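You operate a simulated robot arm through the tools that you are given. There is no shell and no other tool.

You run a simulated robot arm. Do the job below in one go: nothing can be reset, and whatever is moved stays where it is left.

JOB
Free the clamp, swing it clear, then burnish and wax the top of the glued block.
Fine: polishing stone, then white pad, all over; both go back; the block with the teal band stays on its ledge. Set down upright: polishing stone with green knob.

The check looks at the end state, three seconds after you hand in, the way a careful person would. Anything else that was tipped, shoved, dropped, spilled or broken makes it a failure.

ROBOT AND FRAMES
A 7-joint arm with a two-finger parallel gripper, fixed in place. Base frame: the origin is at the foot of the arm, x ahead of it, y to its left, z up. Units: m, degrees, N and s.
Its first joint turns from -149.0 to 149.0 degrees. Payload 3.43 kg.
Tool frame: the origin (TCP) lies between the finger pads and is the grasp point; the fingertips stand 0.03 m ahead of it; z points along the fingers, y is the line along which they close. Largest opening 0.094 m; finger width 0.028, thickness 0.01; the body of the gripper, 0.05 by 0.096 m, starts 0.055 m behind the TCP.
Orientation is told as [roll, pitch, yaw] about the base's x, y, z axes, in that order, counted from this pose: with the fingers straight down and closing along the base's y, the tool's x points along the base's -x, its y along +y and its z along -z.

CONTROLS
- The arm moves only by the tool move_arm. Its argument "deltas" is a list of rows, each a list of 7 numbers: the shift along the tool's x, y, z in m, then the turn, a rotation vector about the tool's x, y, z in degrees, then the gripper command, from -1 (shut) to 1 (fully open), values between in proportion. In form: [[tx, ty, tz, rx, ry, rz, claw], ...]. A call has 1 to 20 rows; each row is the pose to reach, as a shift and turn from the pose commanded when the call began, along the tool's axes at that moment. Each row takes 0.2 s and may step no farther than 0.05 m and 8.6 degrees from the row before; otherwise, or with a gripper value out of range, the whole call is refused. A pose out of reach is approached as far as the arm can. The call stops where the force on the tool passes 80 N (or 10 N more than at its start, if that is more) or the arm is blocked; 0.2 s more then pass. The fingers move at their own pace (about 0.045 m/s each) and stop on an object; they squeeze with about 32 N. The grip force told is the motor's: it shows also when the fingers shut on nothing. Time passes only in rows, and 0.2 s behind the last, so rows that repeat a pose let the fingers close. It gives the time, the measured TCP pose, the force on the tool (base axes), the opening and the grip force at its end, in the units of the frame above (readings bear some noise), with the torque about the TCP (base axes, N m) and any sound that the robot's microphone picked up.
- Cameras (640 x 400 px; columns grow to the right, rows downward): "scene" is fixed at [0.0507, -0.4981, 1.5983]; the picture's right is [-0.30, -0.95, 0.00], its down [-0.59, 0.19, -0.79] and it looks along [0.75, -0.24, -0.61] (base axes); focal length 319 px, centre (320, 200). "wrist" rides on the gripper at [0.076, 0.014, -0.102] in the tool frame; the picture's right is [-0.18, 0.98, 0.00], its down [-0.75, -0.14, -0.64] and it looks along [-0.63, -0.12, 0.77] (tool axes); focal length 243 px, centre (320, 200).
- grab_frame(camera): a new picture of that camera. No time passes.
- pixel_to_xyz(camera, pixels): for up to 12 pixels [column, row] of the newest picture of that camera ("zoom" is the newest enlarged one), the place [x, y, z] in the base frame of the surface seen there, good to about 0.002 m. No time passes.
- close_up(camera, box): a new picture of the part [left, top, right, bottom] of that camera's present view, enlarged. No time passes.
- job_done(): hands the job in; it is judged then, once.

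Leave the gripper open and the arm clear of the work at the hand-in unless told otherwise.

The tools are called after "Request:" as a command line: name --pt "numbers of a row" for each row, then --argument value for the rest, lists and objects as JSON in quotes. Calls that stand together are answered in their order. move_arm: Moves the arm, as the interface text tells. Its arguments: {"type":"object","properties":{"deltas":{"type":"array","items":{"type":"array","items":{"type":"number"}}}},"required":["deltas"]} The other tools are called the same way: grab_frame (camera) takes a picture; pixel_to_xyz (camera, pixels) gives the place of the surface under pixels of a picture; close_up (camera, box) takes an enlarged picture of a part of a camera's view; job_done () hands the job in.

At the start:

```text
t: 0.0
tool_pos: [0.7961, -0.5858, 1.1629]
ee_rot: [0.0, 0.1, 0.0]
wrist_force: [0.0, -0.3, 0.2]
torque: [-0.01, 0.03, 0.01]
finger_gap: 0.094
grip_force: 0.2
```

scene: 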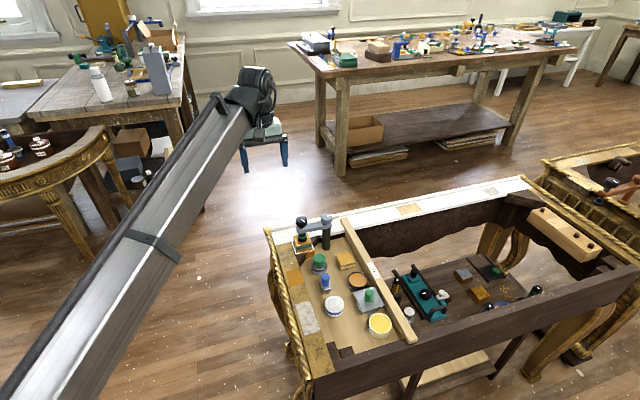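
wrist: 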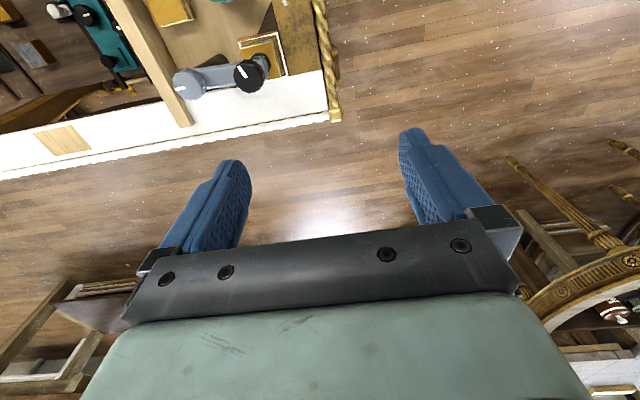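

I see a gilded table frame with tools in a tray, a clamp near pixel (315,235) in the scene picture, and various tools. I'll take enlarged pictures first.

Request:
close_up --camera "scene" --box '[260, 200, 420, 300]'

Request:
close_up --camera "scene" --box '[280, 270, 440, 370]'

Request:
close_up --camera "scene" --box '[380, 230, 540, 330]'

Request:
close_up --camera "scene" --box '[500, 170, 640, 258]'

Request:
close_up --camera "wrist" --box '[130, 0, 350, 138]'

```text
4.00 times, centred on (340, 250) of scene
```

zoom: 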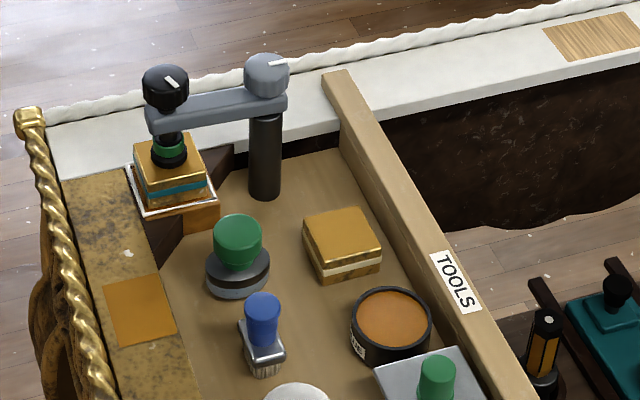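

```text
4.00 times, centred on (360, 320) of scene
```

zoom: 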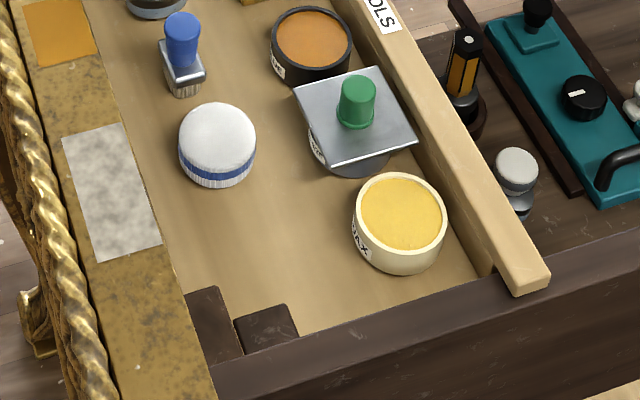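

```text
4.00 times, centred on (460, 280) of scene
```

zoom: 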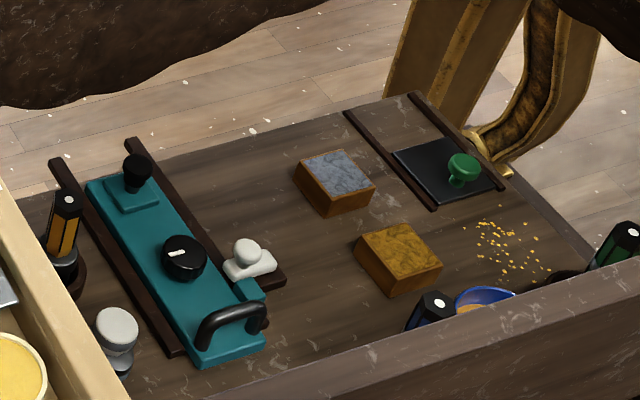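

```text
4.55 times, centred on (570, 214) of scene
```

zoom: 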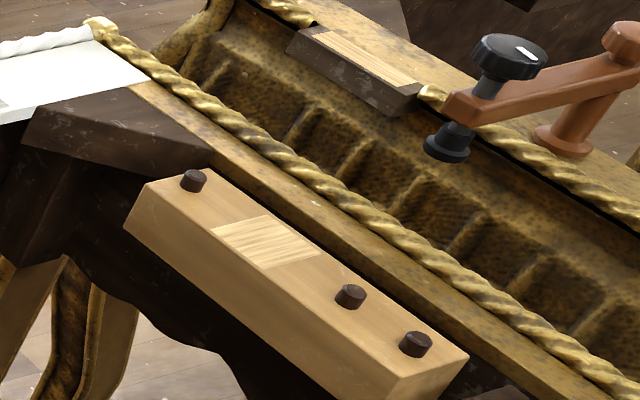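

```text
2.90 times, centred on (240, 69) of wrist
```

zoom: 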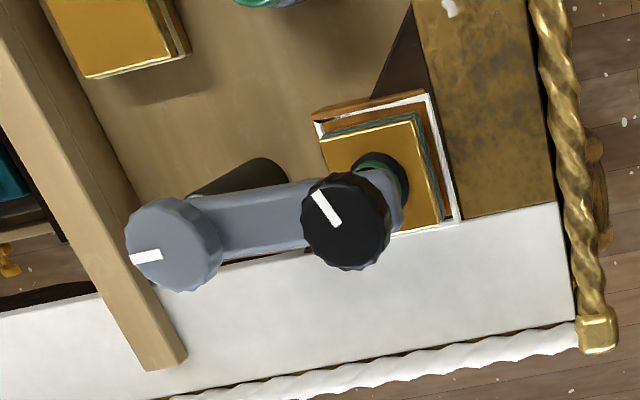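

The glued block with the teal band is at the back-left corner under the grey clamp. I'll zoom in further on the labels, the tools and the clamp.

Request:
close_up --camera "scene" --box '[285, 205, 349, 245]'

Request:
close_up --camera "scene" --box '[300, 245, 364, 285]'

Request:
close_up --camera "scene" --box '[340, 265, 404, 305]'

Request:
close_up --camera "scene" --box '[320, 285, 400, 335]'

Request:
close_up --camera "scene" --box '[355, 305, 419, 345]'

```text
10.00 times, centred on (317, 225) of scene
```

zoom: 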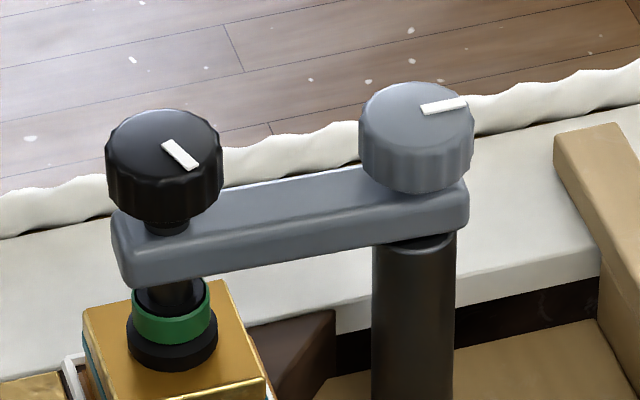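

```text
10.00 times, centred on (332, 265) of scene
```

zoom: 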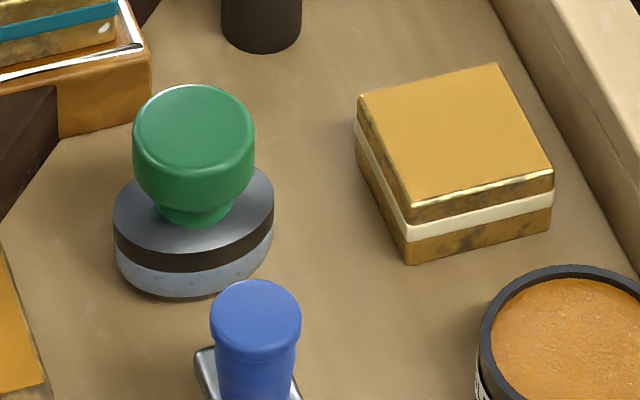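

```text
10.00 times, centred on (372, 285) of scene
```

zoom: 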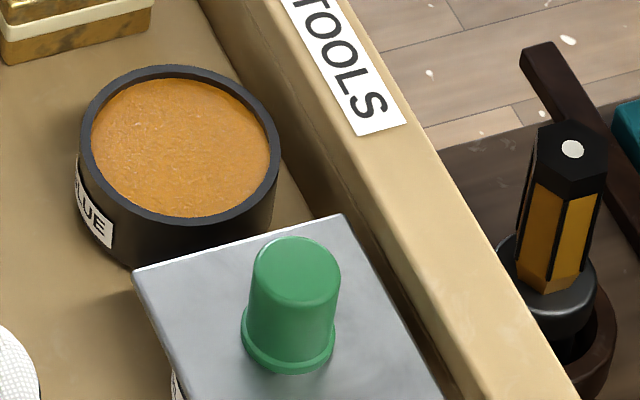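

```text
8.00 times, centred on (360, 310) of scene
```

zoom: 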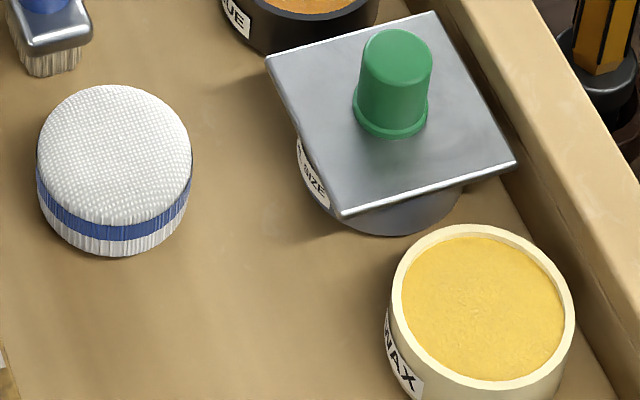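

```text
10.00 times, centred on (387, 325) of scene
```

zoom: 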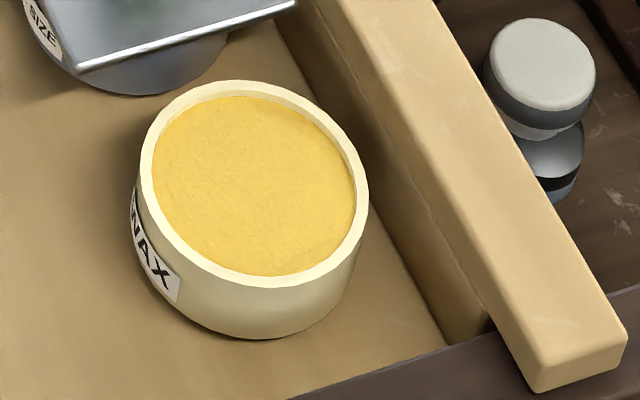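

Labels read GLUE, SIZE (covered) and WAX. The stone is the round tool with a green knob, and the white pad has a blue band. Next I'll locate the clamp parts in a fresh zoom.

Request:
close_up --camera "scene" --box '[285, 205, 349, 245]'

Request:
pixel_to_xyz --camera "zoom" --pixels '[[164, 150], [120, 150], [208, 150], [164, 115], [164, 190], [417, 110], [370, 115], [465, 115], [300, 200], [130, 215], [410, 280], [172, 320]]'

Request:
pixel_to_xyz --camera "zoom" --pixels '[[170, 355], [245, 380], [100, 320], [222, 285], [262, 372], [450, 210], [115, 220], [135, 285], [440, 230], [385, 390], [450, 390], [30, 395]]'

```text
10.00 times, centred on (317, 225) of scene
```

zoom: 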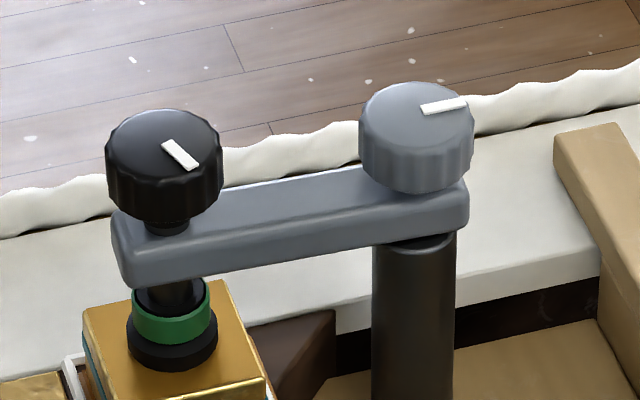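

```text
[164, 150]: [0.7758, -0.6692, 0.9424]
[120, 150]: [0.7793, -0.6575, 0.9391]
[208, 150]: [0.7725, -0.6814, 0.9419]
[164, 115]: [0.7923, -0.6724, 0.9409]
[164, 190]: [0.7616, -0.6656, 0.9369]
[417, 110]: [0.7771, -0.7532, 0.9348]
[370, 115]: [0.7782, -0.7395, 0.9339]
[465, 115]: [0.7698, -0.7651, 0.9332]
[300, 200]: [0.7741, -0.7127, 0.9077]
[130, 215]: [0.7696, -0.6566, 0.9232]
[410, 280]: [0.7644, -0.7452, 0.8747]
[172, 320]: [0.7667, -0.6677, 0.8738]
```

```text
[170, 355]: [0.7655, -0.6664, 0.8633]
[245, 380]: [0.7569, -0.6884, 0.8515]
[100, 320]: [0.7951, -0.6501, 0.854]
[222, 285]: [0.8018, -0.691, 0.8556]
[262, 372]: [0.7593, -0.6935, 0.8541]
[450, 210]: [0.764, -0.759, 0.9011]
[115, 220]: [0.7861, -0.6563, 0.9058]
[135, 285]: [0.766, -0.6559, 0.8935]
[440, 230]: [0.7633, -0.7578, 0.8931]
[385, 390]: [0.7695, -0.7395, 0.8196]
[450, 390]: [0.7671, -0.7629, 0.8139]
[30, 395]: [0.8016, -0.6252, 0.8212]
```

Screw knob is near (0.776,-0.669,0.942) and the pivot knob near (0.777,-0.752,0.935). Now I'll locate the block, ledge, stone, pad and pots.

Request:
close_up --camera "scene" --box '[285, 225, 365, 275]'

Request:
pixel_to_xyz --camera "zoom" --pixels '[[70, 90], [130, 190], [205, 155], [160, 75], [40, 150], [130, 240], [220, 215], [275, 270], [240, 260], [315, 270], [275, 240], [275, 340]]'

```text
8.00 times, centred on (325, 250) of scene
```

zoom: 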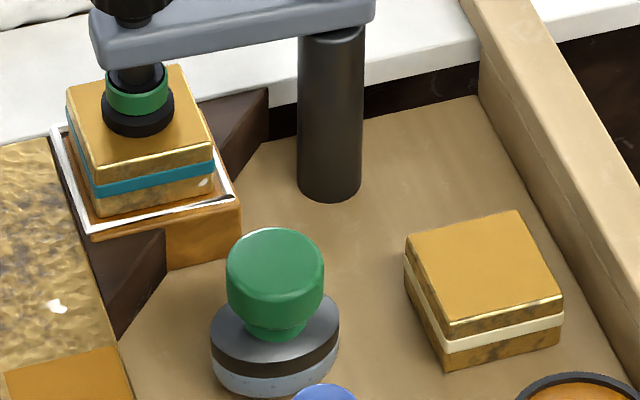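

```text
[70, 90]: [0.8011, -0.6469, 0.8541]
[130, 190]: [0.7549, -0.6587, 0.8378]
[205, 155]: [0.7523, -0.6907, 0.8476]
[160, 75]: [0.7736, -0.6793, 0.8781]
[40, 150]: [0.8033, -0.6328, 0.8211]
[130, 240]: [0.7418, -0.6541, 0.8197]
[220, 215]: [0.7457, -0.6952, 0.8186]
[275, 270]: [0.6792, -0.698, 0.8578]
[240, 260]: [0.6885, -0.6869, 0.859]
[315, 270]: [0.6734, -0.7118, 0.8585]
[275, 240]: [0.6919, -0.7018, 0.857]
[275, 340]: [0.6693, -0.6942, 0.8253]
```

I'll query the corners of the block top, the ledge, the stone's base and the post.

Request:
pixel_to_xyz --camera "zoom" --pixels '[[72, 92], [177, 67], [209, 143], [97, 165], [97, 212], [210, 190], [215, 345], [336, 330], [270, 365], [275, 380], [275, 395], [330, 190]]'

Request:
pixel_to_xyz --camera "zoom" --pixels '[[410, 240], [518, 214], [558, 292], [446, 322], [400, 150], [180, 330], [330, 198], [120, 310], [60, 300], [140, 130], [330, 10], [505, 60]]'

Request:
close_up --camera "scene" --box '[300, 260, 412, 330]'

```text
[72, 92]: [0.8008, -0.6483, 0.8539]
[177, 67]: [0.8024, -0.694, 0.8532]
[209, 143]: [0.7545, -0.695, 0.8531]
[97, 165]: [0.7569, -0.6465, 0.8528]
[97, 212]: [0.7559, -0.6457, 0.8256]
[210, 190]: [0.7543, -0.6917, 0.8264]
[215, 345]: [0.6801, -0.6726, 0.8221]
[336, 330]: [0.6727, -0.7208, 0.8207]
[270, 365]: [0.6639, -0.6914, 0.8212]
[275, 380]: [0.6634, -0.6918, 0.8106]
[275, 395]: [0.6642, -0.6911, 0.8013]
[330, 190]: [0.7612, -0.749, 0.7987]
```

```text
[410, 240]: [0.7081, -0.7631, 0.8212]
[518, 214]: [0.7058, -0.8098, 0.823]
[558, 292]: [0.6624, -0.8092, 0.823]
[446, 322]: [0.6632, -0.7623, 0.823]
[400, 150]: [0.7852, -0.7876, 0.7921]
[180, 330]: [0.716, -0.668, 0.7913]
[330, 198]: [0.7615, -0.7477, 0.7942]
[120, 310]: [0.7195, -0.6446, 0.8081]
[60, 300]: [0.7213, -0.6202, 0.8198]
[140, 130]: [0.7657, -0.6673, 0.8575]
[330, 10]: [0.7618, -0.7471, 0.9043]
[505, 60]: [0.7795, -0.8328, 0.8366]
```

```text
5.71 times, centred on (356, 295) of scene
```

zoom: 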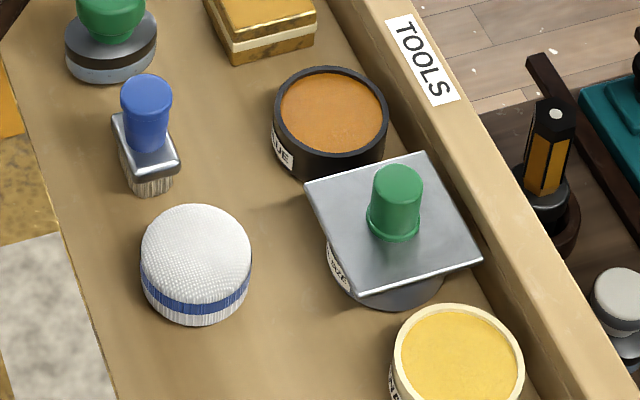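

Block top spans x 0.755–0.802, y −0.646 to −0.695, z≈0.8535. I'll query the pad at (196,250), the brush, the pots, the lid and the wax at (457,350) in this zoom.

Request:
pixel_to_xyz --camera "zoom" --pixels '[[196, 245], [145, 250], [248, 255], [196, 208], [196, 285], [193, 320], [146, 100], [150, 190], [330, 115], [397, 180], [458, 350], [400, 345]]'

Request:
pixel_to_xyz --camera "zoom" --pixels '[[520, 365], [458, 308], [310, 185], [420, 155], [478, 258], [362, 290], [280, 200], [280, 380], [330, 70], [280, 115], [385, 115], [100, 380]]'

Request:
grab_frame --camera "wrist"

```text
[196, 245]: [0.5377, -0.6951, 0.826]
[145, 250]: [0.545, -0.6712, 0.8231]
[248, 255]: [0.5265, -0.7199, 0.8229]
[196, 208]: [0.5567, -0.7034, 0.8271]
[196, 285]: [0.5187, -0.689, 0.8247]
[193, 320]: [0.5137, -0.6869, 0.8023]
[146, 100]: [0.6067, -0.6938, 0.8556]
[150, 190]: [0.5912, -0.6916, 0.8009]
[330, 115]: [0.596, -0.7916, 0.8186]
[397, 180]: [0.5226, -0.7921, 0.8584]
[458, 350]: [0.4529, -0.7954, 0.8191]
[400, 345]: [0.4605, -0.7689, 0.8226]
```

```text
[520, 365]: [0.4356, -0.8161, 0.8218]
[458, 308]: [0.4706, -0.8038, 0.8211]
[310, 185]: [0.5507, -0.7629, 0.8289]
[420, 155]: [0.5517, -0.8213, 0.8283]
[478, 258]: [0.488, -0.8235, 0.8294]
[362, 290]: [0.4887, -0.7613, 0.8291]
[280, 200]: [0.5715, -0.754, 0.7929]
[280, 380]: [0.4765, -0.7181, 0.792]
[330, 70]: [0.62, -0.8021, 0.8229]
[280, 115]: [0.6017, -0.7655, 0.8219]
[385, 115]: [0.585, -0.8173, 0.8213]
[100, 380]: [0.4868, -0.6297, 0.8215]
```

```text
taken
```

wrist: 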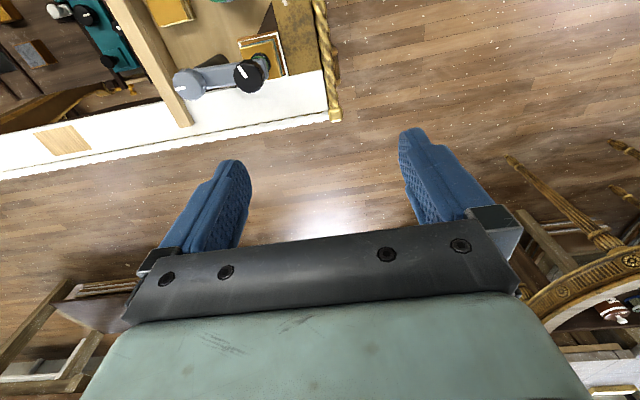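

Everything relevant is mapped: stone ~(0.68,-0.70), pad ~(0.537,-0.695), wax ~(0.453,-0.797). Reach to the clamp looks marginal, so I'll move to above the screw knob at a safe height and test the reach.

Request:
move_arm --pt "0.007 -0.028 0.03 0 0 0 1" --pt "0.014 -0.055 0.065 0 0 0 1" --pt "0.02 -0.083 0.1 0 0 0 1" --pt "0.02 -0.083 0.1 0 0 0 1"

Request:
grab_frame --camera "wrist"

Request:
grab_frame --camera "scene"

```text
t: 1.0
tool_pos: [0.7762, -0.669, 1.0624]
ee_rot: [0.0, -0.1, 0.0]
wrist_force: [0.5, -0.7, 0.2]
torque: [0.01, 0.02, -0.02]
finger_gap: 0.094
grip_force: 0.1
```

```text
taken
```

wrist: 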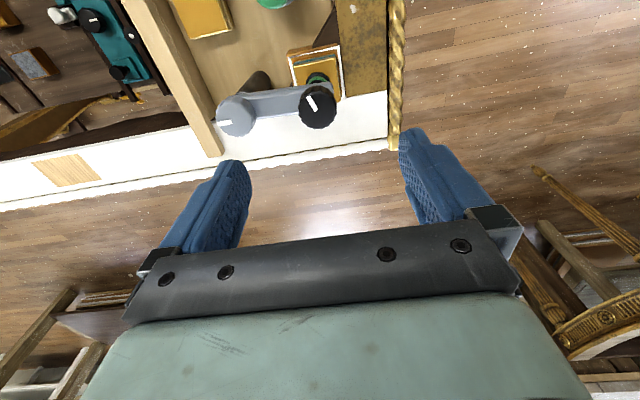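

```text
taken
```

scene: 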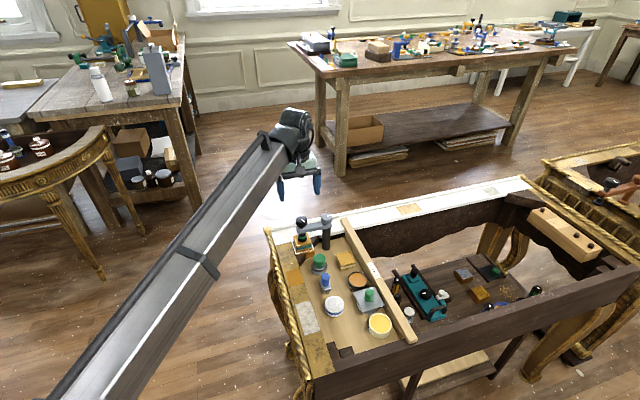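

The pose was reached exactly. I'll zoom on the clamp in the wrist view around (280,100) to see the knobs and marks.

Request:
close_up --camera "wrist" --box '[200, 40, 376, 150]'

Request:
pixel_to_xyz --camera "wrist" --pixels '[[318, 108], [300, 110], [336, 103], [318, 90], [236, 116], [218, 118], [255, 112], [236, 98], [280, 100]]'

```text
3.64 times, centred on (288, 95) of wrist
```

zoom: 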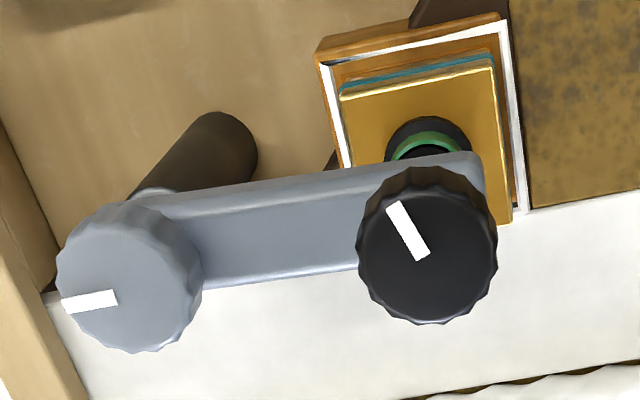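

```text
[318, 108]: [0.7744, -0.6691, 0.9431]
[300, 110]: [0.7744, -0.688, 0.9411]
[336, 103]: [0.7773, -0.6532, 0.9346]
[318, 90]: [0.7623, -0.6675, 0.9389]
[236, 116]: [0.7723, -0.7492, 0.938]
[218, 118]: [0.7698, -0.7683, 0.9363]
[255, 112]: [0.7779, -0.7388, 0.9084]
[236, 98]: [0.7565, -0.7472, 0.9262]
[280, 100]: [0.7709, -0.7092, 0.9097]
```

I'll refine the knob centres and heights from this zoom.

Request:
pixel_to_xyz --camera "zoom" --pixels '[[428, 250], [370, 250], [490, 250], [428, 318], [428, 190], [430, 175], [128, 280], [65, 275], [195, 265], [140, 345], [120, 210], [400, 180]]'

Request:
close_up --camera "scene" --box '[285, 205, 349, 245]'

Request:
pixel_to_xyz --camera "zoom" --pixels '[[160, 200], [160, 212], [160, 218], [165, 228], [165, 250], [170, 260], [170, 275], [420, 185], [420, 200], [170, 300], [170, 340], [170, 365]]'

```text
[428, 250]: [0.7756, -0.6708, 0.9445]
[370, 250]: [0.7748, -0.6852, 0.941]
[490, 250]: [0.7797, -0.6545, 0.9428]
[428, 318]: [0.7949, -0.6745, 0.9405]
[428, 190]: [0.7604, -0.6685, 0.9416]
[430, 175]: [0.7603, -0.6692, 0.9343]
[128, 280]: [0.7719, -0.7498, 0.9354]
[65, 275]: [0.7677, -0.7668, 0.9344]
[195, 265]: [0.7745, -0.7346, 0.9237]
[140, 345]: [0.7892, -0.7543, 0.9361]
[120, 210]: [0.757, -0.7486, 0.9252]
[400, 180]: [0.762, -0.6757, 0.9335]
```

```text
10.00 times, centred on (317, 225) of scene
```

zoom: 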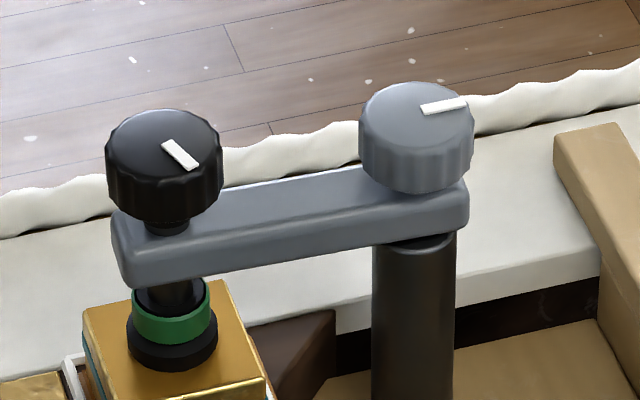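

```text
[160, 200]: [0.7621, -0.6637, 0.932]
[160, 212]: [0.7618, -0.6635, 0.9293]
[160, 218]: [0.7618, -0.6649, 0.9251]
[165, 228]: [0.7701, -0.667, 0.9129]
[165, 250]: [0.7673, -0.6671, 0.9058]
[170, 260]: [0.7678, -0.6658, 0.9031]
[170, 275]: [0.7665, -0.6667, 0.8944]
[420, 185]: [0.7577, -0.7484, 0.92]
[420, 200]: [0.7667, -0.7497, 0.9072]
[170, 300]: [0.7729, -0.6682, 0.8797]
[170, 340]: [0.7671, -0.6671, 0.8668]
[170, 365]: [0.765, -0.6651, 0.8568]
```

The screw knob is centred at about (0.777,-0.670), z 0.923–0.943, radius ~0.0175. I'll yaw the tool to -80° at this height so there is a long counter-clockwise stroke available, and narrow the opening to about 0.06.

Request:
move_arm --pt "0 0 0 0 0 8 0.3" --pt "0 0 0 0 0 16 0.3" --pt "0 0 0 0 0 24 0.3" --pt "0 0 0 0 0 32 0.3" --pt "0 0 0 0 0 40 0.3" --pt "0 0 0 0 0 48 0.3" --pt "0 0 0 0 0 56 0.3" --pt "0 0 0 0 0 64 0.3" --pt "0 0 0 0 0 72 0.3" --pt "0 0 0 0 0 80 0.3" --pt "0 0 0 0 0 80 0.3"

```text
t: 3.4
tool_pos: [0.7754, -0.667, 1.0629]
ee_rot: [0.0, -0.1, -80.1]
wrist_force: [0.1, -0.7, -0.2]
torque: [-0.01, -0.02, 0.0]
finger_gap: 0.061
grip_force: 0.1
```

Yaw −80° reached. I'll descend over the knob to TCP z ≈ 0.947, with fingertips just above the clamp arm (top at 0.908).

Request:
move_arm --pt "0 0 0.04 0 0 0 0.3" --pt "-0.001 0.001 0.08 0 0 0 0.3" --pt "-0.001 0.001 0.1 0 0 0 0.3" --pt "-0.001 0.001 0.115 0 0 0 0.3" --pt "-0.001 0.001 0.115 0 0 0 0.3"

Request:
close_up --camera "scene" --box '[270, 190, 366, 250]'

Request:
grab_frame --camera "wrist"

```text
t: 4.6
tool_pos: [0.777, -0.6685, 0.9474]
ee_rot: [0.0, 0.0, -80.1]
wrist_force: [-0.3, 0.0, -0.4]
torque: [-0.01, 0.0, 0.03]
finger_gap: 0.0611
grip_force: 0.1
```

```text
6.67 times, centred on (318, 220) of scene
```

zoom: 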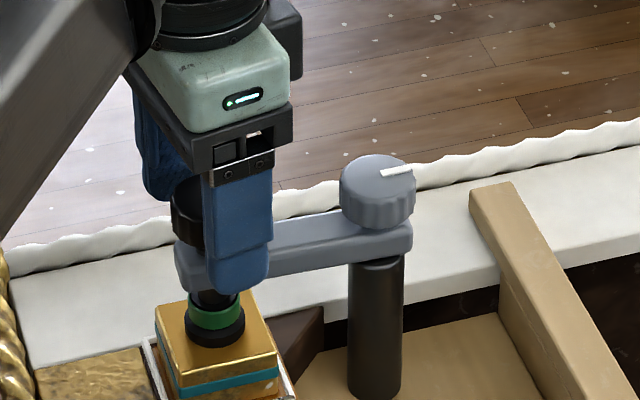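

```text
taken
```

wrist: 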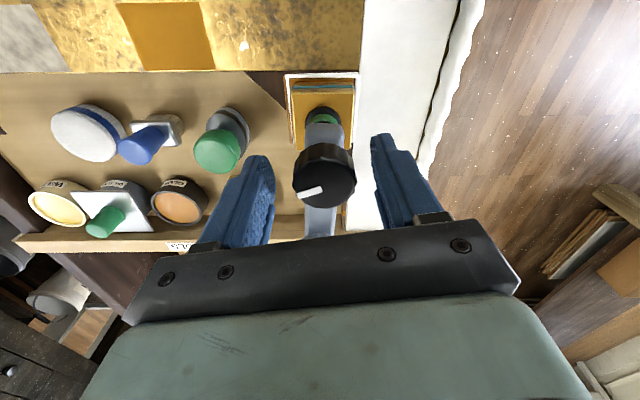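

The fingers straddle the knob. Now I close on it, holding the pose.

Request:
move_arm --pt "0 0 0 0 0 0 -1" --pt "0 0 0 0 0 0 -1" --pt "0 0 0 0 0 0 -1" --pt "0 0 0 0 0 0 -1"

```text
t: 5.6
tool_pos: [0.778, -0.6674, 0.9476]
ee_rot: [0.1, 0.0, -80.0]
wrist_force: [14.7, 6.3, 0.2]
torque: [0.11, -0.05, 0.07]
finger_gap: 0.034
grip_force: 45.0
```

The gap is 0.034 and gripped, with a small side load pointing to +x. I'll shift about 1 mm that way and try a small counter-clockwise (loosening) turn of 16° to feel the torque.

Request:
move_arm --pt "0 0.001 0 0 0 0 -1" --pt "0 0.001 0 0 0 -6 -1" --pt "0 0.001 0 0 0 -12 -1" --pt "0 0.001 0 0 0 -16 -1" --pt "0 0.001 0 0 0 -16 -1"

Request:
close_up --camera "scene" --box '[270, 190, 366, 250]'

```text
t: 6.8
tool_pos: [0.7785, -0.6682, 0.9477]
ee_rot: [0.1, 0.0, -64.0]
wrist_force: [-1.0, 8.2, -3.5]
torque: [0.13, 0.07, 0.03]
finger_gap: 0.0343
grip_force: 45.0
```

```text
6.67 times, centred on (318, 220) of scene
```

zoom: 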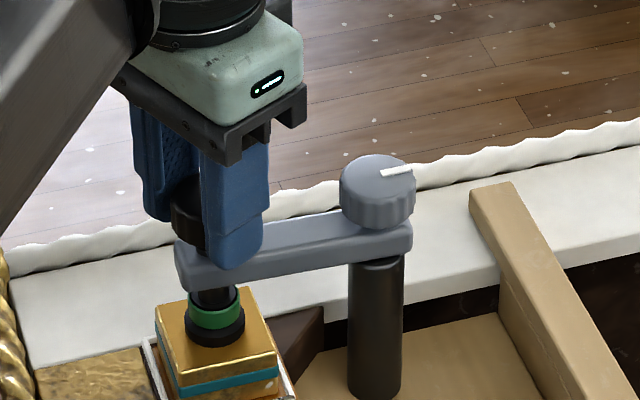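

I'll check in the wrist view whether the white mark turned with the fingers.

Request:
close_up --camera "wrist" --box '[230, 80, 406, 190]'

```text
3.64 times, centred on (318, 135) of wrist
```

zoom: 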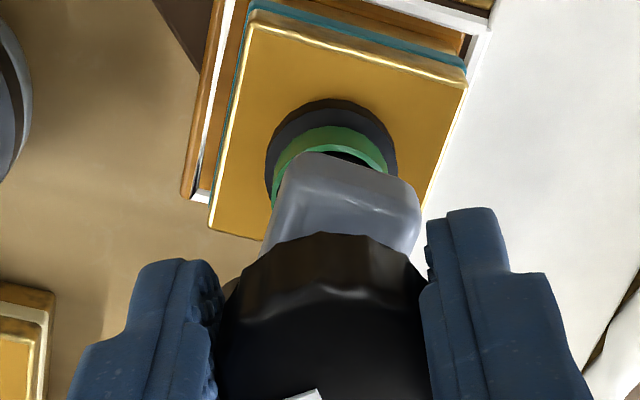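

The mark stays in place relative to the fingers, so the knob is turning. Next another 80° counter-clockwise.

Request:
move_arm --pt "0 0 0 0 0 -8 -1" --pt "0 0 0 0 0 -16 -1" --pt "0 0 0 0 0 -24 -1" --pt "0 0 0 0 0 -32 -1" --pt "0 0 0 0 0 -40 -1" --pt "0 0 0 0 0 -48 -1" --pt "0 0 0 0 0 -56 -1" --pt "0 0 0 0 0 -64 -1" --pt "0 0 0 0 0 -72 -1" --pt "0 0 0 0 0 -80 -1" --pt "0 0 0 0 0 -80 -1"

Request:
close_up --camera "scene" --box '[270, 190, 366, 250]'

Request:
close_up --camera "wrist" --box '[230, 80, 406, 190]'

```text
t: 9.2
tool_pos: [0.7767, -0.673, 0.9482]
ee_rot: [-0.6, 0.1, 15.8]
wrist_force: [-3.4, -49.9, 28.8]
torque: [0.51, -0.39, -0.2]
finger_gap: 0.034
grip_force: 45.0
```

```text
6.67 times, centred on (318, 220) of scene
```

zoom: 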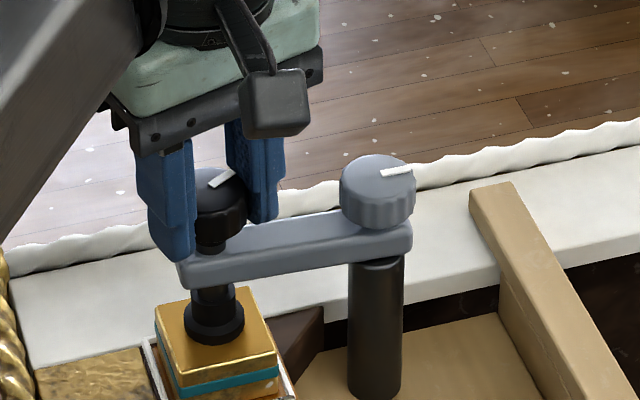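

```text
3.64 times, centred on (318, 135) of wrist
```

zoom: 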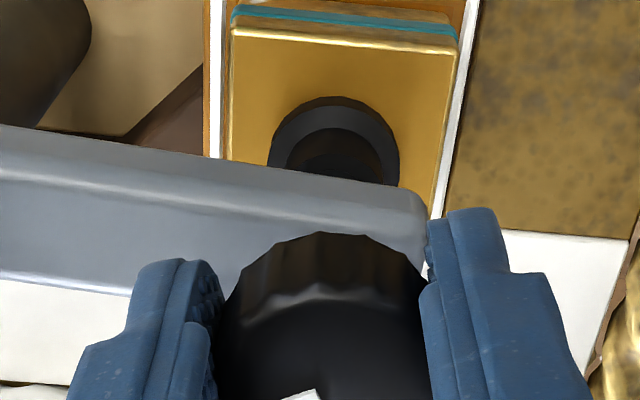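

The knob has turned 96° and the green ring is no longer visible. The knob is also rising (28 N up) and pushes the tool toward −y, so I'll ease the tool by those offsets while turning another 72°.

Request:
move_arm --pt "0.001 -0.0034 -0.002 0 0 0 -1" --pt "0.001 -0.0034 -0.002 0 0 -8 -1" --pt "0.001 -0.0034 -0.0022 0 0 -16 -1" --pt "0.001 -0.0034 -0.0024 0 0 -24 -1" --pt "0.001 -0.0034 -0.0026 0 0 -32 -1" --pt "0.001 -0.0034 -0.0028 0 0 -40 -1" --pt "0.001 -0.0034 -0.003 0 0 -48 -1" --pt "0.001 -0.0034 -0.0032 0 0 -56 -1" --pt "0.001 -0.0034 -0.0034 0 0 -64 -1" --pt "0.001 -0.0034 -0.0036 0 0 -72 -1" --pt "0.001 -0.0034 -0.0036 0 0 -72 -1"

Request:
close_up --camera "scene" --box '[270, 190, 366, 250]'

Request:
close_up --camera "wrist" --box '[230, 80, 406, 190]'

```text
t: 11.6
tool_pos: [0.7789, -0.675, 0.9511]
ee_rot: [-0.3, 0.6, 88.1]
wrist_force: [11.6, -49.5, 26.1]
torque: [-0.15, 0.34, -0.11]
finger_gap: 0.0341
grip_force: 44.8
```

```text
6.67 times, centred on (318, 220) of scene
```

zoom: 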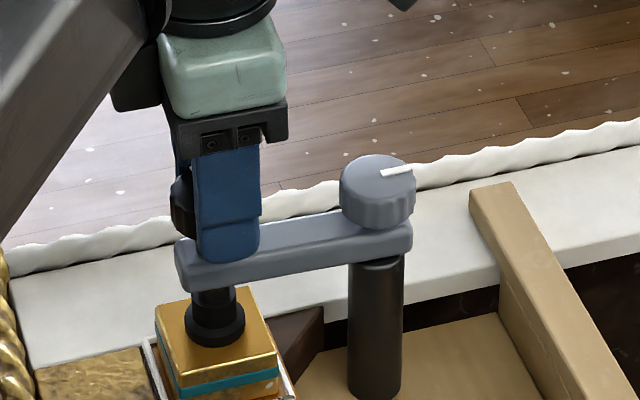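

```text
3.64 times, centred on (318, 135) of wrist
```

zoom: 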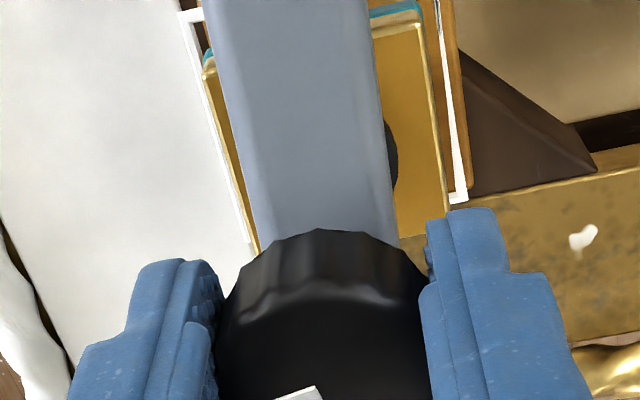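

Total turn is now about 168°. The side load comes from an off-centre grip. I'll release, re-centre the tool on the knob, and look at the screw pad.

Request:
move_arm --pt "0 0 0 0 0 0 0.3" --pt "0 0 0 0 0 0 0.3" --pt "-0.001 0 0 0 0 0 0.3" --pt "-0.001 0 0 0 0 0 0.3"

Request:
close_up --camera "scene" --box '[285, 205, 349, 245]'

```text
t: 12.6
tool_pos: [0.7771, -0.6711, 0.9507]
ee_rot: [0.0, 0.0, 88.0]
wrist_force: [0.8, -0.1, 0.8]
torque: [0.0, 0.01, 0.03]
finger_gap: 0.061
grip_force: 0.0
```

```text
10.00 times, centred on (317, 225) of scene
```

zoom: 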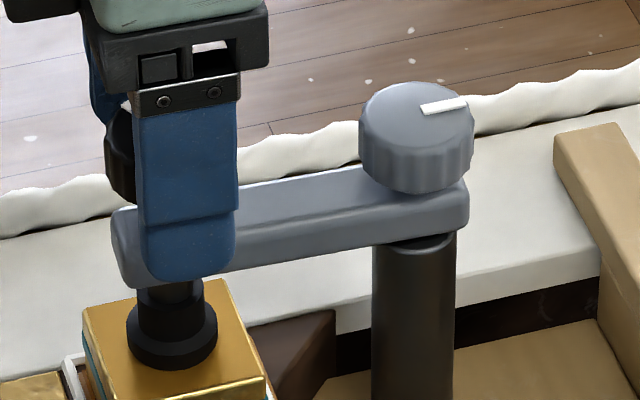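

I'll lift 6 cm to view the knob and screw unobstructed and compare heights.

Request:
move_arm --pt "0 0 -0.03 0 0 0 0.3" --pt "0 0 -0.07 0 0 0 0.3" --pt "0 0 -0.09 0 0 0 0.3"

Request:
close_up --camera "scene" --box '[285, 205, 349, 245]'

Request:
pixel_to_xyz --camera "zoom" --pixels '[[164, 150], [164, 190], [417, 110], [170, 300], [170, 320], [170, 340], [170, 365], [170, 280], [300, 200], [100, 320], [190, 365], [240, 380]]'

```text
t: 13.4
tool_pos: [0.7775, -0.6724, 1.0412]
ee_rot: [0.0, -0.1, 87.9]
wrist_force: [-0.1, -0.5, -0.1]
torque: [-0.01, 0.0, 0.03]
finger_gap: 0.0611
grip_force: 0.1
```

```text
10.00 times, centred on (317, 225) of scene
```

zoom: 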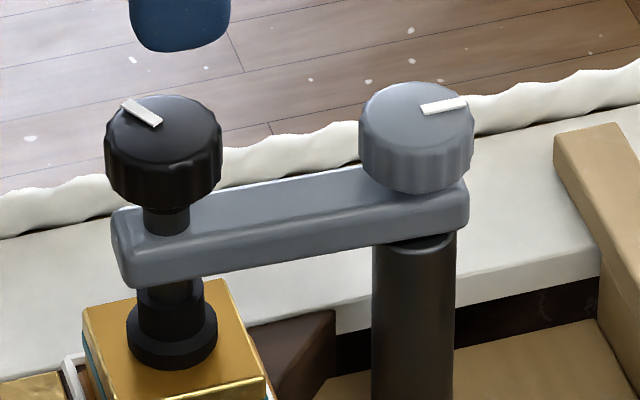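

```text
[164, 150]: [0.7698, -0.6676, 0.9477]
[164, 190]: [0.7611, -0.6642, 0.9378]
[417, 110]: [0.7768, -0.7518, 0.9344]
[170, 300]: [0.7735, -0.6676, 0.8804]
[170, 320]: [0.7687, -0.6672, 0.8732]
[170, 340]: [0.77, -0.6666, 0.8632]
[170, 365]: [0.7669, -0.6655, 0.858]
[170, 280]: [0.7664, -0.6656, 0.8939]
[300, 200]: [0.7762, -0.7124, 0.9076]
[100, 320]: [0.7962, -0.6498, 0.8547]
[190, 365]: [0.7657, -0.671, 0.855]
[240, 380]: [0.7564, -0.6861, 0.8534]
```

The knob rose about 5 mm and the green indicator went dark, but the foot still seems near the block. I'll yaw back to −72° to take another loosening stroke.

Request:
move_arm --pt "0 0 0 0 0 8 0.3" --pt "0 0 0 0 0 16 0.3" --pt "0 0 0 0 0 24 0.3" --pt "0 0 0 0 0 32 0.3" --pt "0 0 0 0 0 40 0.3" --pt "0 0 0 0 0 48 0.3" --pt "0 0 0 0 0 56 0.3" --pt "0 0 0 0 0 64 0.3" --pt "0 0 0 0 0 72 0.3" --pt "0 0 0 0 0 80 0.3" --pt "0 0 0 0 0 88 0.3" --pt "0 0 0 0 0 96 0.3" --pt "0 0 0 0 0 104 0.3" --pt "0 0 0 0 0 112 0.3" --pt "0 0 0 0 0 120 0.3" --pt "0 0 0 0 0 128 0.3" --pt "0 0 0 0 0 136 0.3" --pt "0 0 0 0 0 144 0.3" --pt "0 0 0 0 0 152 0.3" --pt "0 0 0 0 0 160 0.3"

Request:
close_up --camera "wrist" --box '[230, 40, 406, 150]'

Request:
pixel_to_xyz --camera "zoom" --pixels '[[330, 150], [330, 250], [330, 350], [250, 250], [400, 250]]'

```text
t: 17.6
tool_pos: [0.7769, -0.6701, 1.0416]
ee_rot: [0.0, 0.0, -72.2]
wrist_force: [-0.3, -0.2, -0.3]
torque: [-0.02, 0.03, -0.03]
finger_gap: 0.0612
grip_force: 0.1
```

```text
3.64 times, centred on (318, 95) of wrist
```

zoom: 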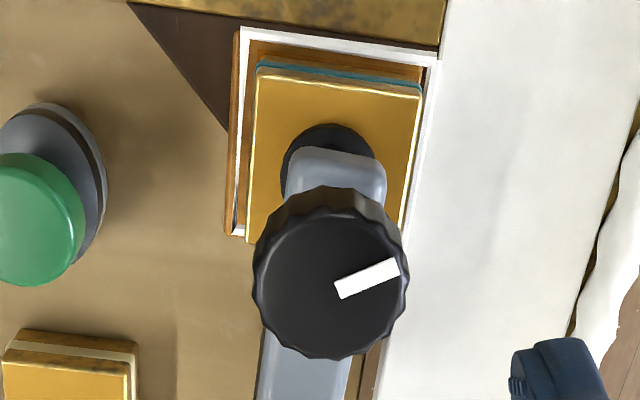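

```text
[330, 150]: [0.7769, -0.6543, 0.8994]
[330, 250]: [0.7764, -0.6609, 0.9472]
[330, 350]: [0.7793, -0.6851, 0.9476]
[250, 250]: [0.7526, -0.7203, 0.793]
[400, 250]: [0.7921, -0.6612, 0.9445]
```

The knob top is at ~0.948, centred near (0.777,-0.671). I'll descend to TCP z ≈ 0.954 and close.

Request:
move_arm --pt "0 0 0.04 0 0 0 0.3" --pt "0 0 0.075 0 0 0 0.3" --pt "0 0 0.0875 0 0 0 0.3" --pt "0 0 0.0875 0 0 0 0.3" --pt "0 0 0.0875 0 0 0 -1" --pt "0 0 0.0875 0 0 0 -1" --pt "0 0 0.0875 0 0 0 -1" --pt "0 0 0.0875 0 0 0 -1"

```text
t: 19.4
tool_pos: [0.7787, -0.6707, 0.9529]
ee_rot: [0.0, 0.0, -72.0]
wrist_force: [0.7, -0.3, -0.7]
torque: [-0.07, -0.02, 0.0]
finger_gap: 0.034
grip_force: 45.3
```

Well-centred grip now. Turning counter-clockwise another 152° while rising about 5 mm with the screw.

Request:
move_arm --pt "0 0 -0.0002 0 0 -8 -1" --pt "0 0 -0.0005 0 0 -16 -1" --pt "0 0 -0.0008 0 0 -24 -1" --pt "0 0 -0.001 0 0 -32 -1" --pt "0 0 -0.0013 0 0 -40 -1" --pt "0 0 -0.0016 0 0 -48 -1" --pt "0 0 -0.0018 0 0 -56 -1" --pt "0 0 -0.0021 0 0 -64 -1" --pt "0 0 -0.0024 0 0 -72 -1" --pt "0 0 -0.0026 0 0 -80 -1" --pt "0 0 -0.0026 0 0 -80 -1"

Request:
close_up --camera "scene" --box '[285, 205, 349, 245]'

```text
t: 21.8
tool_pos: [0.7767, -0.6716, 0.9559]
ee_rot: [0.0, 0.0, 8.0]
wrist_force: [-3.6, -10.0, -1.8]
torque: [-0.18, 0.1, -0.45]
finger_gap: 0.0349
grip_force: 45.1
```

```text
10.00 times, centred on (317, 225) of scene
```

zoom: 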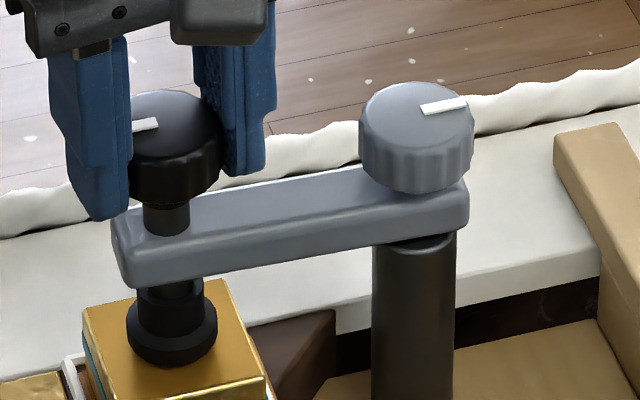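

Some torque (−0.45 Nm) has appeared; it might be the end of travel. I'll try 16° more and compare the mark.

Request:
move_arm --pt "0 0 -0.0002 0 0 -8 -1" --pt "0 0 -0.0005 0 0 -16 -1" --pt "0 0 -0.0005 0 0 -16 -1"

Request:
close_up --camera "scene" --box '[285, 205, 349, 245]'

Request:
close_up --camera "wrist" --box '[230, 90, 406, 200]'

```text
t: 22.6
tool_pos: [0.7773, -0.6722, 0.9553]
ee_rot: [-0.1, 0.0, 23.9]
wrist_force: [-1.3, -19.6, -3.8]
torque: [-0.29, 0.04, -0.89]
finger_gap: 0.0345
grip_force: 44.8
```

```text
10.00 times, centred on (317, 225) of scene
```

zoom: 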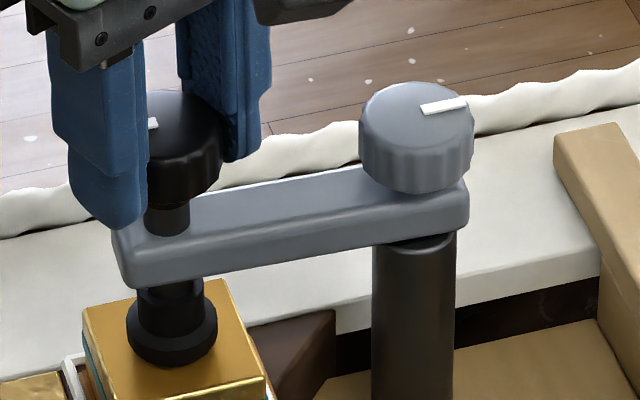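

```text
3.64 times, centred on (318, 145) of wrist
```

zoom: 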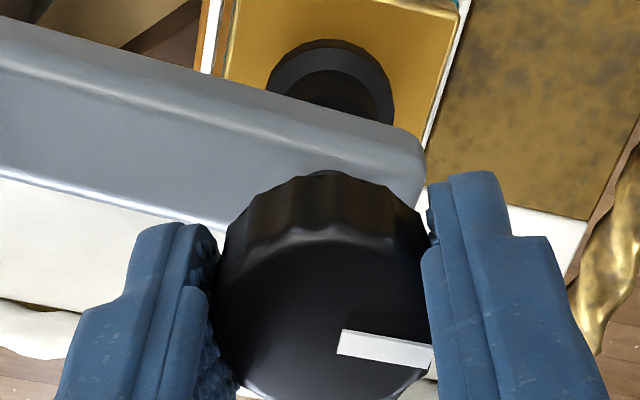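

Torque rose and the knob slipped in the fingers: the screw is at its end of travel. I'll release, lift, and inspect the foot against the block.

Request:
move_arm --pt "0 0 0 0 0 0 0.3" --pt "0 0 0 0 0 0 0.3" --pt "0 0 0 0 0 0 0.3" --pt "0 0 -0.04 0 0 0 0.3" --pt "0 0 -0.08 0 0 0 0.3" --pt "0 0 -0.1 0 0 0 0.3"

Request:
close_up --camera "scene" --box '[285, 215, 333, 245]'

Request:
pixel_to_xyz --camera "zoom" --pixels '[[215, 100], [225, 330], [225, 345], [225, 355], [225, 310], [300, 360], [225, 290]]'

Request:
close_up --camera "wrist" --box '[190, 20, 382, 140]'

```text
t: 24.0
tool_pos: [0.7786, -0.6708, 1.058]
ee_rot: [0.1, 0.0, 24.0]
wrist_force: [0.1, 0.2, 0.1]
torque: [-0.01, -0.02, 0.0]
finger_gap: 0.0608
grip_force: 0.1
```

```text
13.33 times, centred on (309, 230) of scene
```

zoom: 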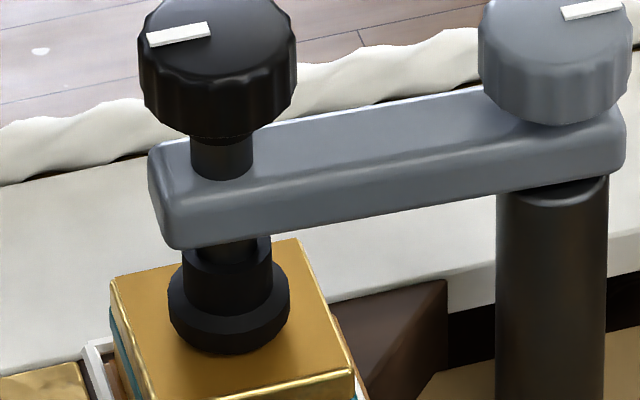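

```text
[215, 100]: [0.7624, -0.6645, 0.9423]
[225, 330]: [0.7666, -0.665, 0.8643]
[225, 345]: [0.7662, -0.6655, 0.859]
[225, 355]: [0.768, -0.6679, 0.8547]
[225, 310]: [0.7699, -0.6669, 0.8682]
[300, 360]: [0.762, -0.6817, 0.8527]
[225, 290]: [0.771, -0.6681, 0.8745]
```

```text
3.33 times, centred on (286, 80) of wrist
```

zoom: 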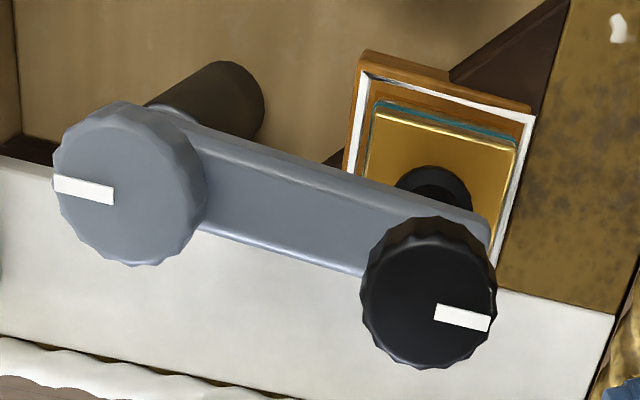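

The foot's underside is now ~0.857, a few millimetres above the block top. Before swinging it away (toward +x, clear of the tools), I'll test how far out the arm reaches by moving to about (0.83,-0.72,1.0) in free air with yaw 0.

Request:
move_arm --pt "-0.007 -0.016 0.015 0 0 6 -1" --pt "-0.014 -0.032 0.03 0 0 12 -1" --pt "-0.021 -0.048 0.045 0 0 18 -1" --pt "-0.0277 -0.065 0.057 0 0 24 -1" --pt "-0.0277 -0.065 0.057 0 0 24 -1"

```text
t: 25.2
tool_pos: [0.8302, -0.7217, 0.9996]
ee_rot: [0.0, 0.0, -0.1]
wrist_force: [0.1, -0.3, 0.1]
torque: [0.01, 0.0, 0.0]
finger_gap: 0.0
grip_force: 32.2
```

Reach is fine at 1.10 m. I'll go above the middle of the clamp arm at (0.7745,-0.711,1.03) with yaw +90°, so the fingers can straddle the bar, opened to about 0.05.

Request:
move_arm --pt "0.005 0.001 -0.03 0 0 -8 0.1" --pt "0.012 0.002 -0.03 0 0 -16 0.1" --pt "0.02 0.004 -0.03 0 0 -24 0.1" --pt "0.028 0.005 -0.03 0 0 -32 0.1" --pt "0.036 0.006 -0.03 0 0 -40 0.1" --pt "0.044 0.007 -0.03 0 0 -48 0.1" --pt "0.05 0.008 -0.03 0 0 -56 0.1" --pt "0.0555 0.009 -0.03 0 0 -64 0.1" --pt "0.0555 0.009 -0.03 0 0 -72 0.1" --pt "0.0555 0.009 -0.03 0 0 -80 0.1" --pt "0.0555 0.009 -0.03 0 0 -87 0.1" --pt "0.0555 0.009 -0.03 0 0 -87 0.1"

Request:
grab_frame --camera "wrist"

Request:
close_up --camera "scene" --box '[270, 190, 366, 250]'

```text
t: 27.8
tool_pos: [0.774, -0.7099, 1.0289]
ee_rot: [-0.1, 0.1, 87.1]
wrist_force: [0.6, 0.1, 1.4]
torque: [-0.01, 0.04, -0.02]
finger_gap: 0.0519
grip_force: 0.1
```

```text
taken
```

wrist: 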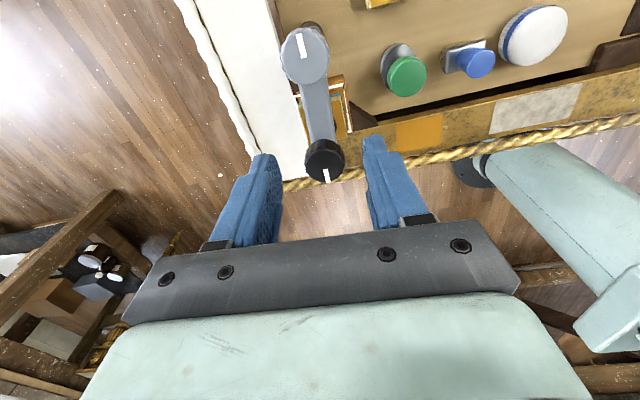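

```text
6.67 times, centred on (318, 220) of scene
```

zoom: 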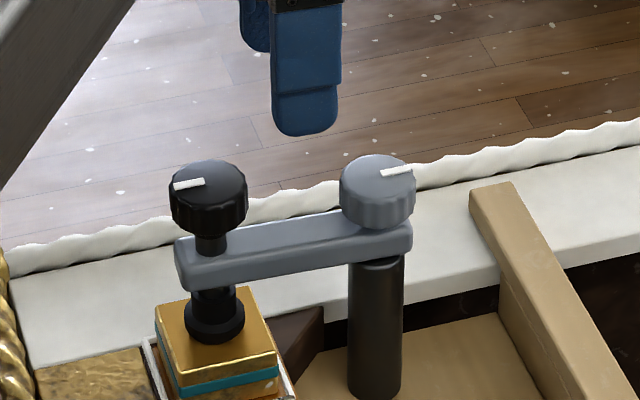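

I'll measure the bar's edges and both knobs in this wrist view (bar around (318,110)).

Request:
close_up --camera "wrist" --box '[250, 10, 410, 110]'

Request:
close_up --camera "wrist" --box '[260, 70, 388, 150]'

Request:
pixel_to_xyz --camera "wrist" --pixels '[[304, 105], [308, 105], [318, 105], [328, 105], [332, 105], [305, 55], [324, 155], [305, 75], [324, 140], [306, 95], [334, 120]]'

```text
4.00 times, centred on (330, 60) of wrist
```

zoom: 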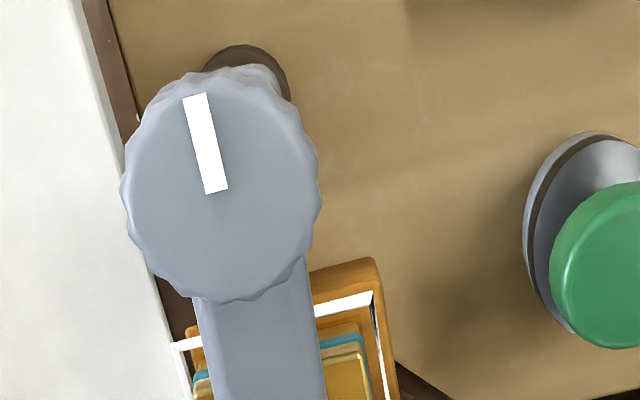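

```text
5.00 times, centred on (324, 110) of wrist
```

zoom: 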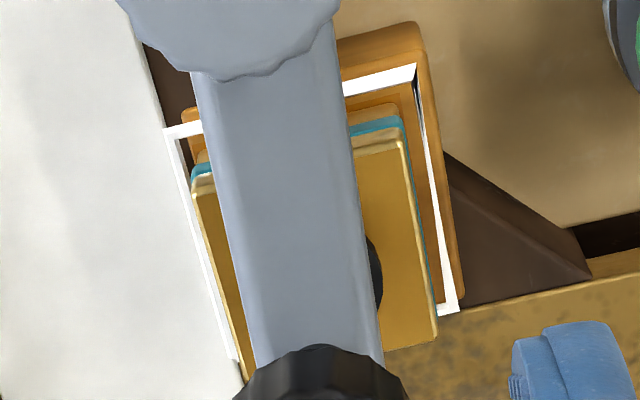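

```text
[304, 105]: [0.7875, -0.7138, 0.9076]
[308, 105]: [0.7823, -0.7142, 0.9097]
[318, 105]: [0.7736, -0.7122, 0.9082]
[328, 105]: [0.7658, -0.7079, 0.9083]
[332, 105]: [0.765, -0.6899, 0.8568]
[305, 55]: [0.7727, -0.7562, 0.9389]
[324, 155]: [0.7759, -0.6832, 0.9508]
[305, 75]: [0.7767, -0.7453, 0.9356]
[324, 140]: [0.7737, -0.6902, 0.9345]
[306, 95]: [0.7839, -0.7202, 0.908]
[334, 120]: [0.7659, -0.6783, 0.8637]
```

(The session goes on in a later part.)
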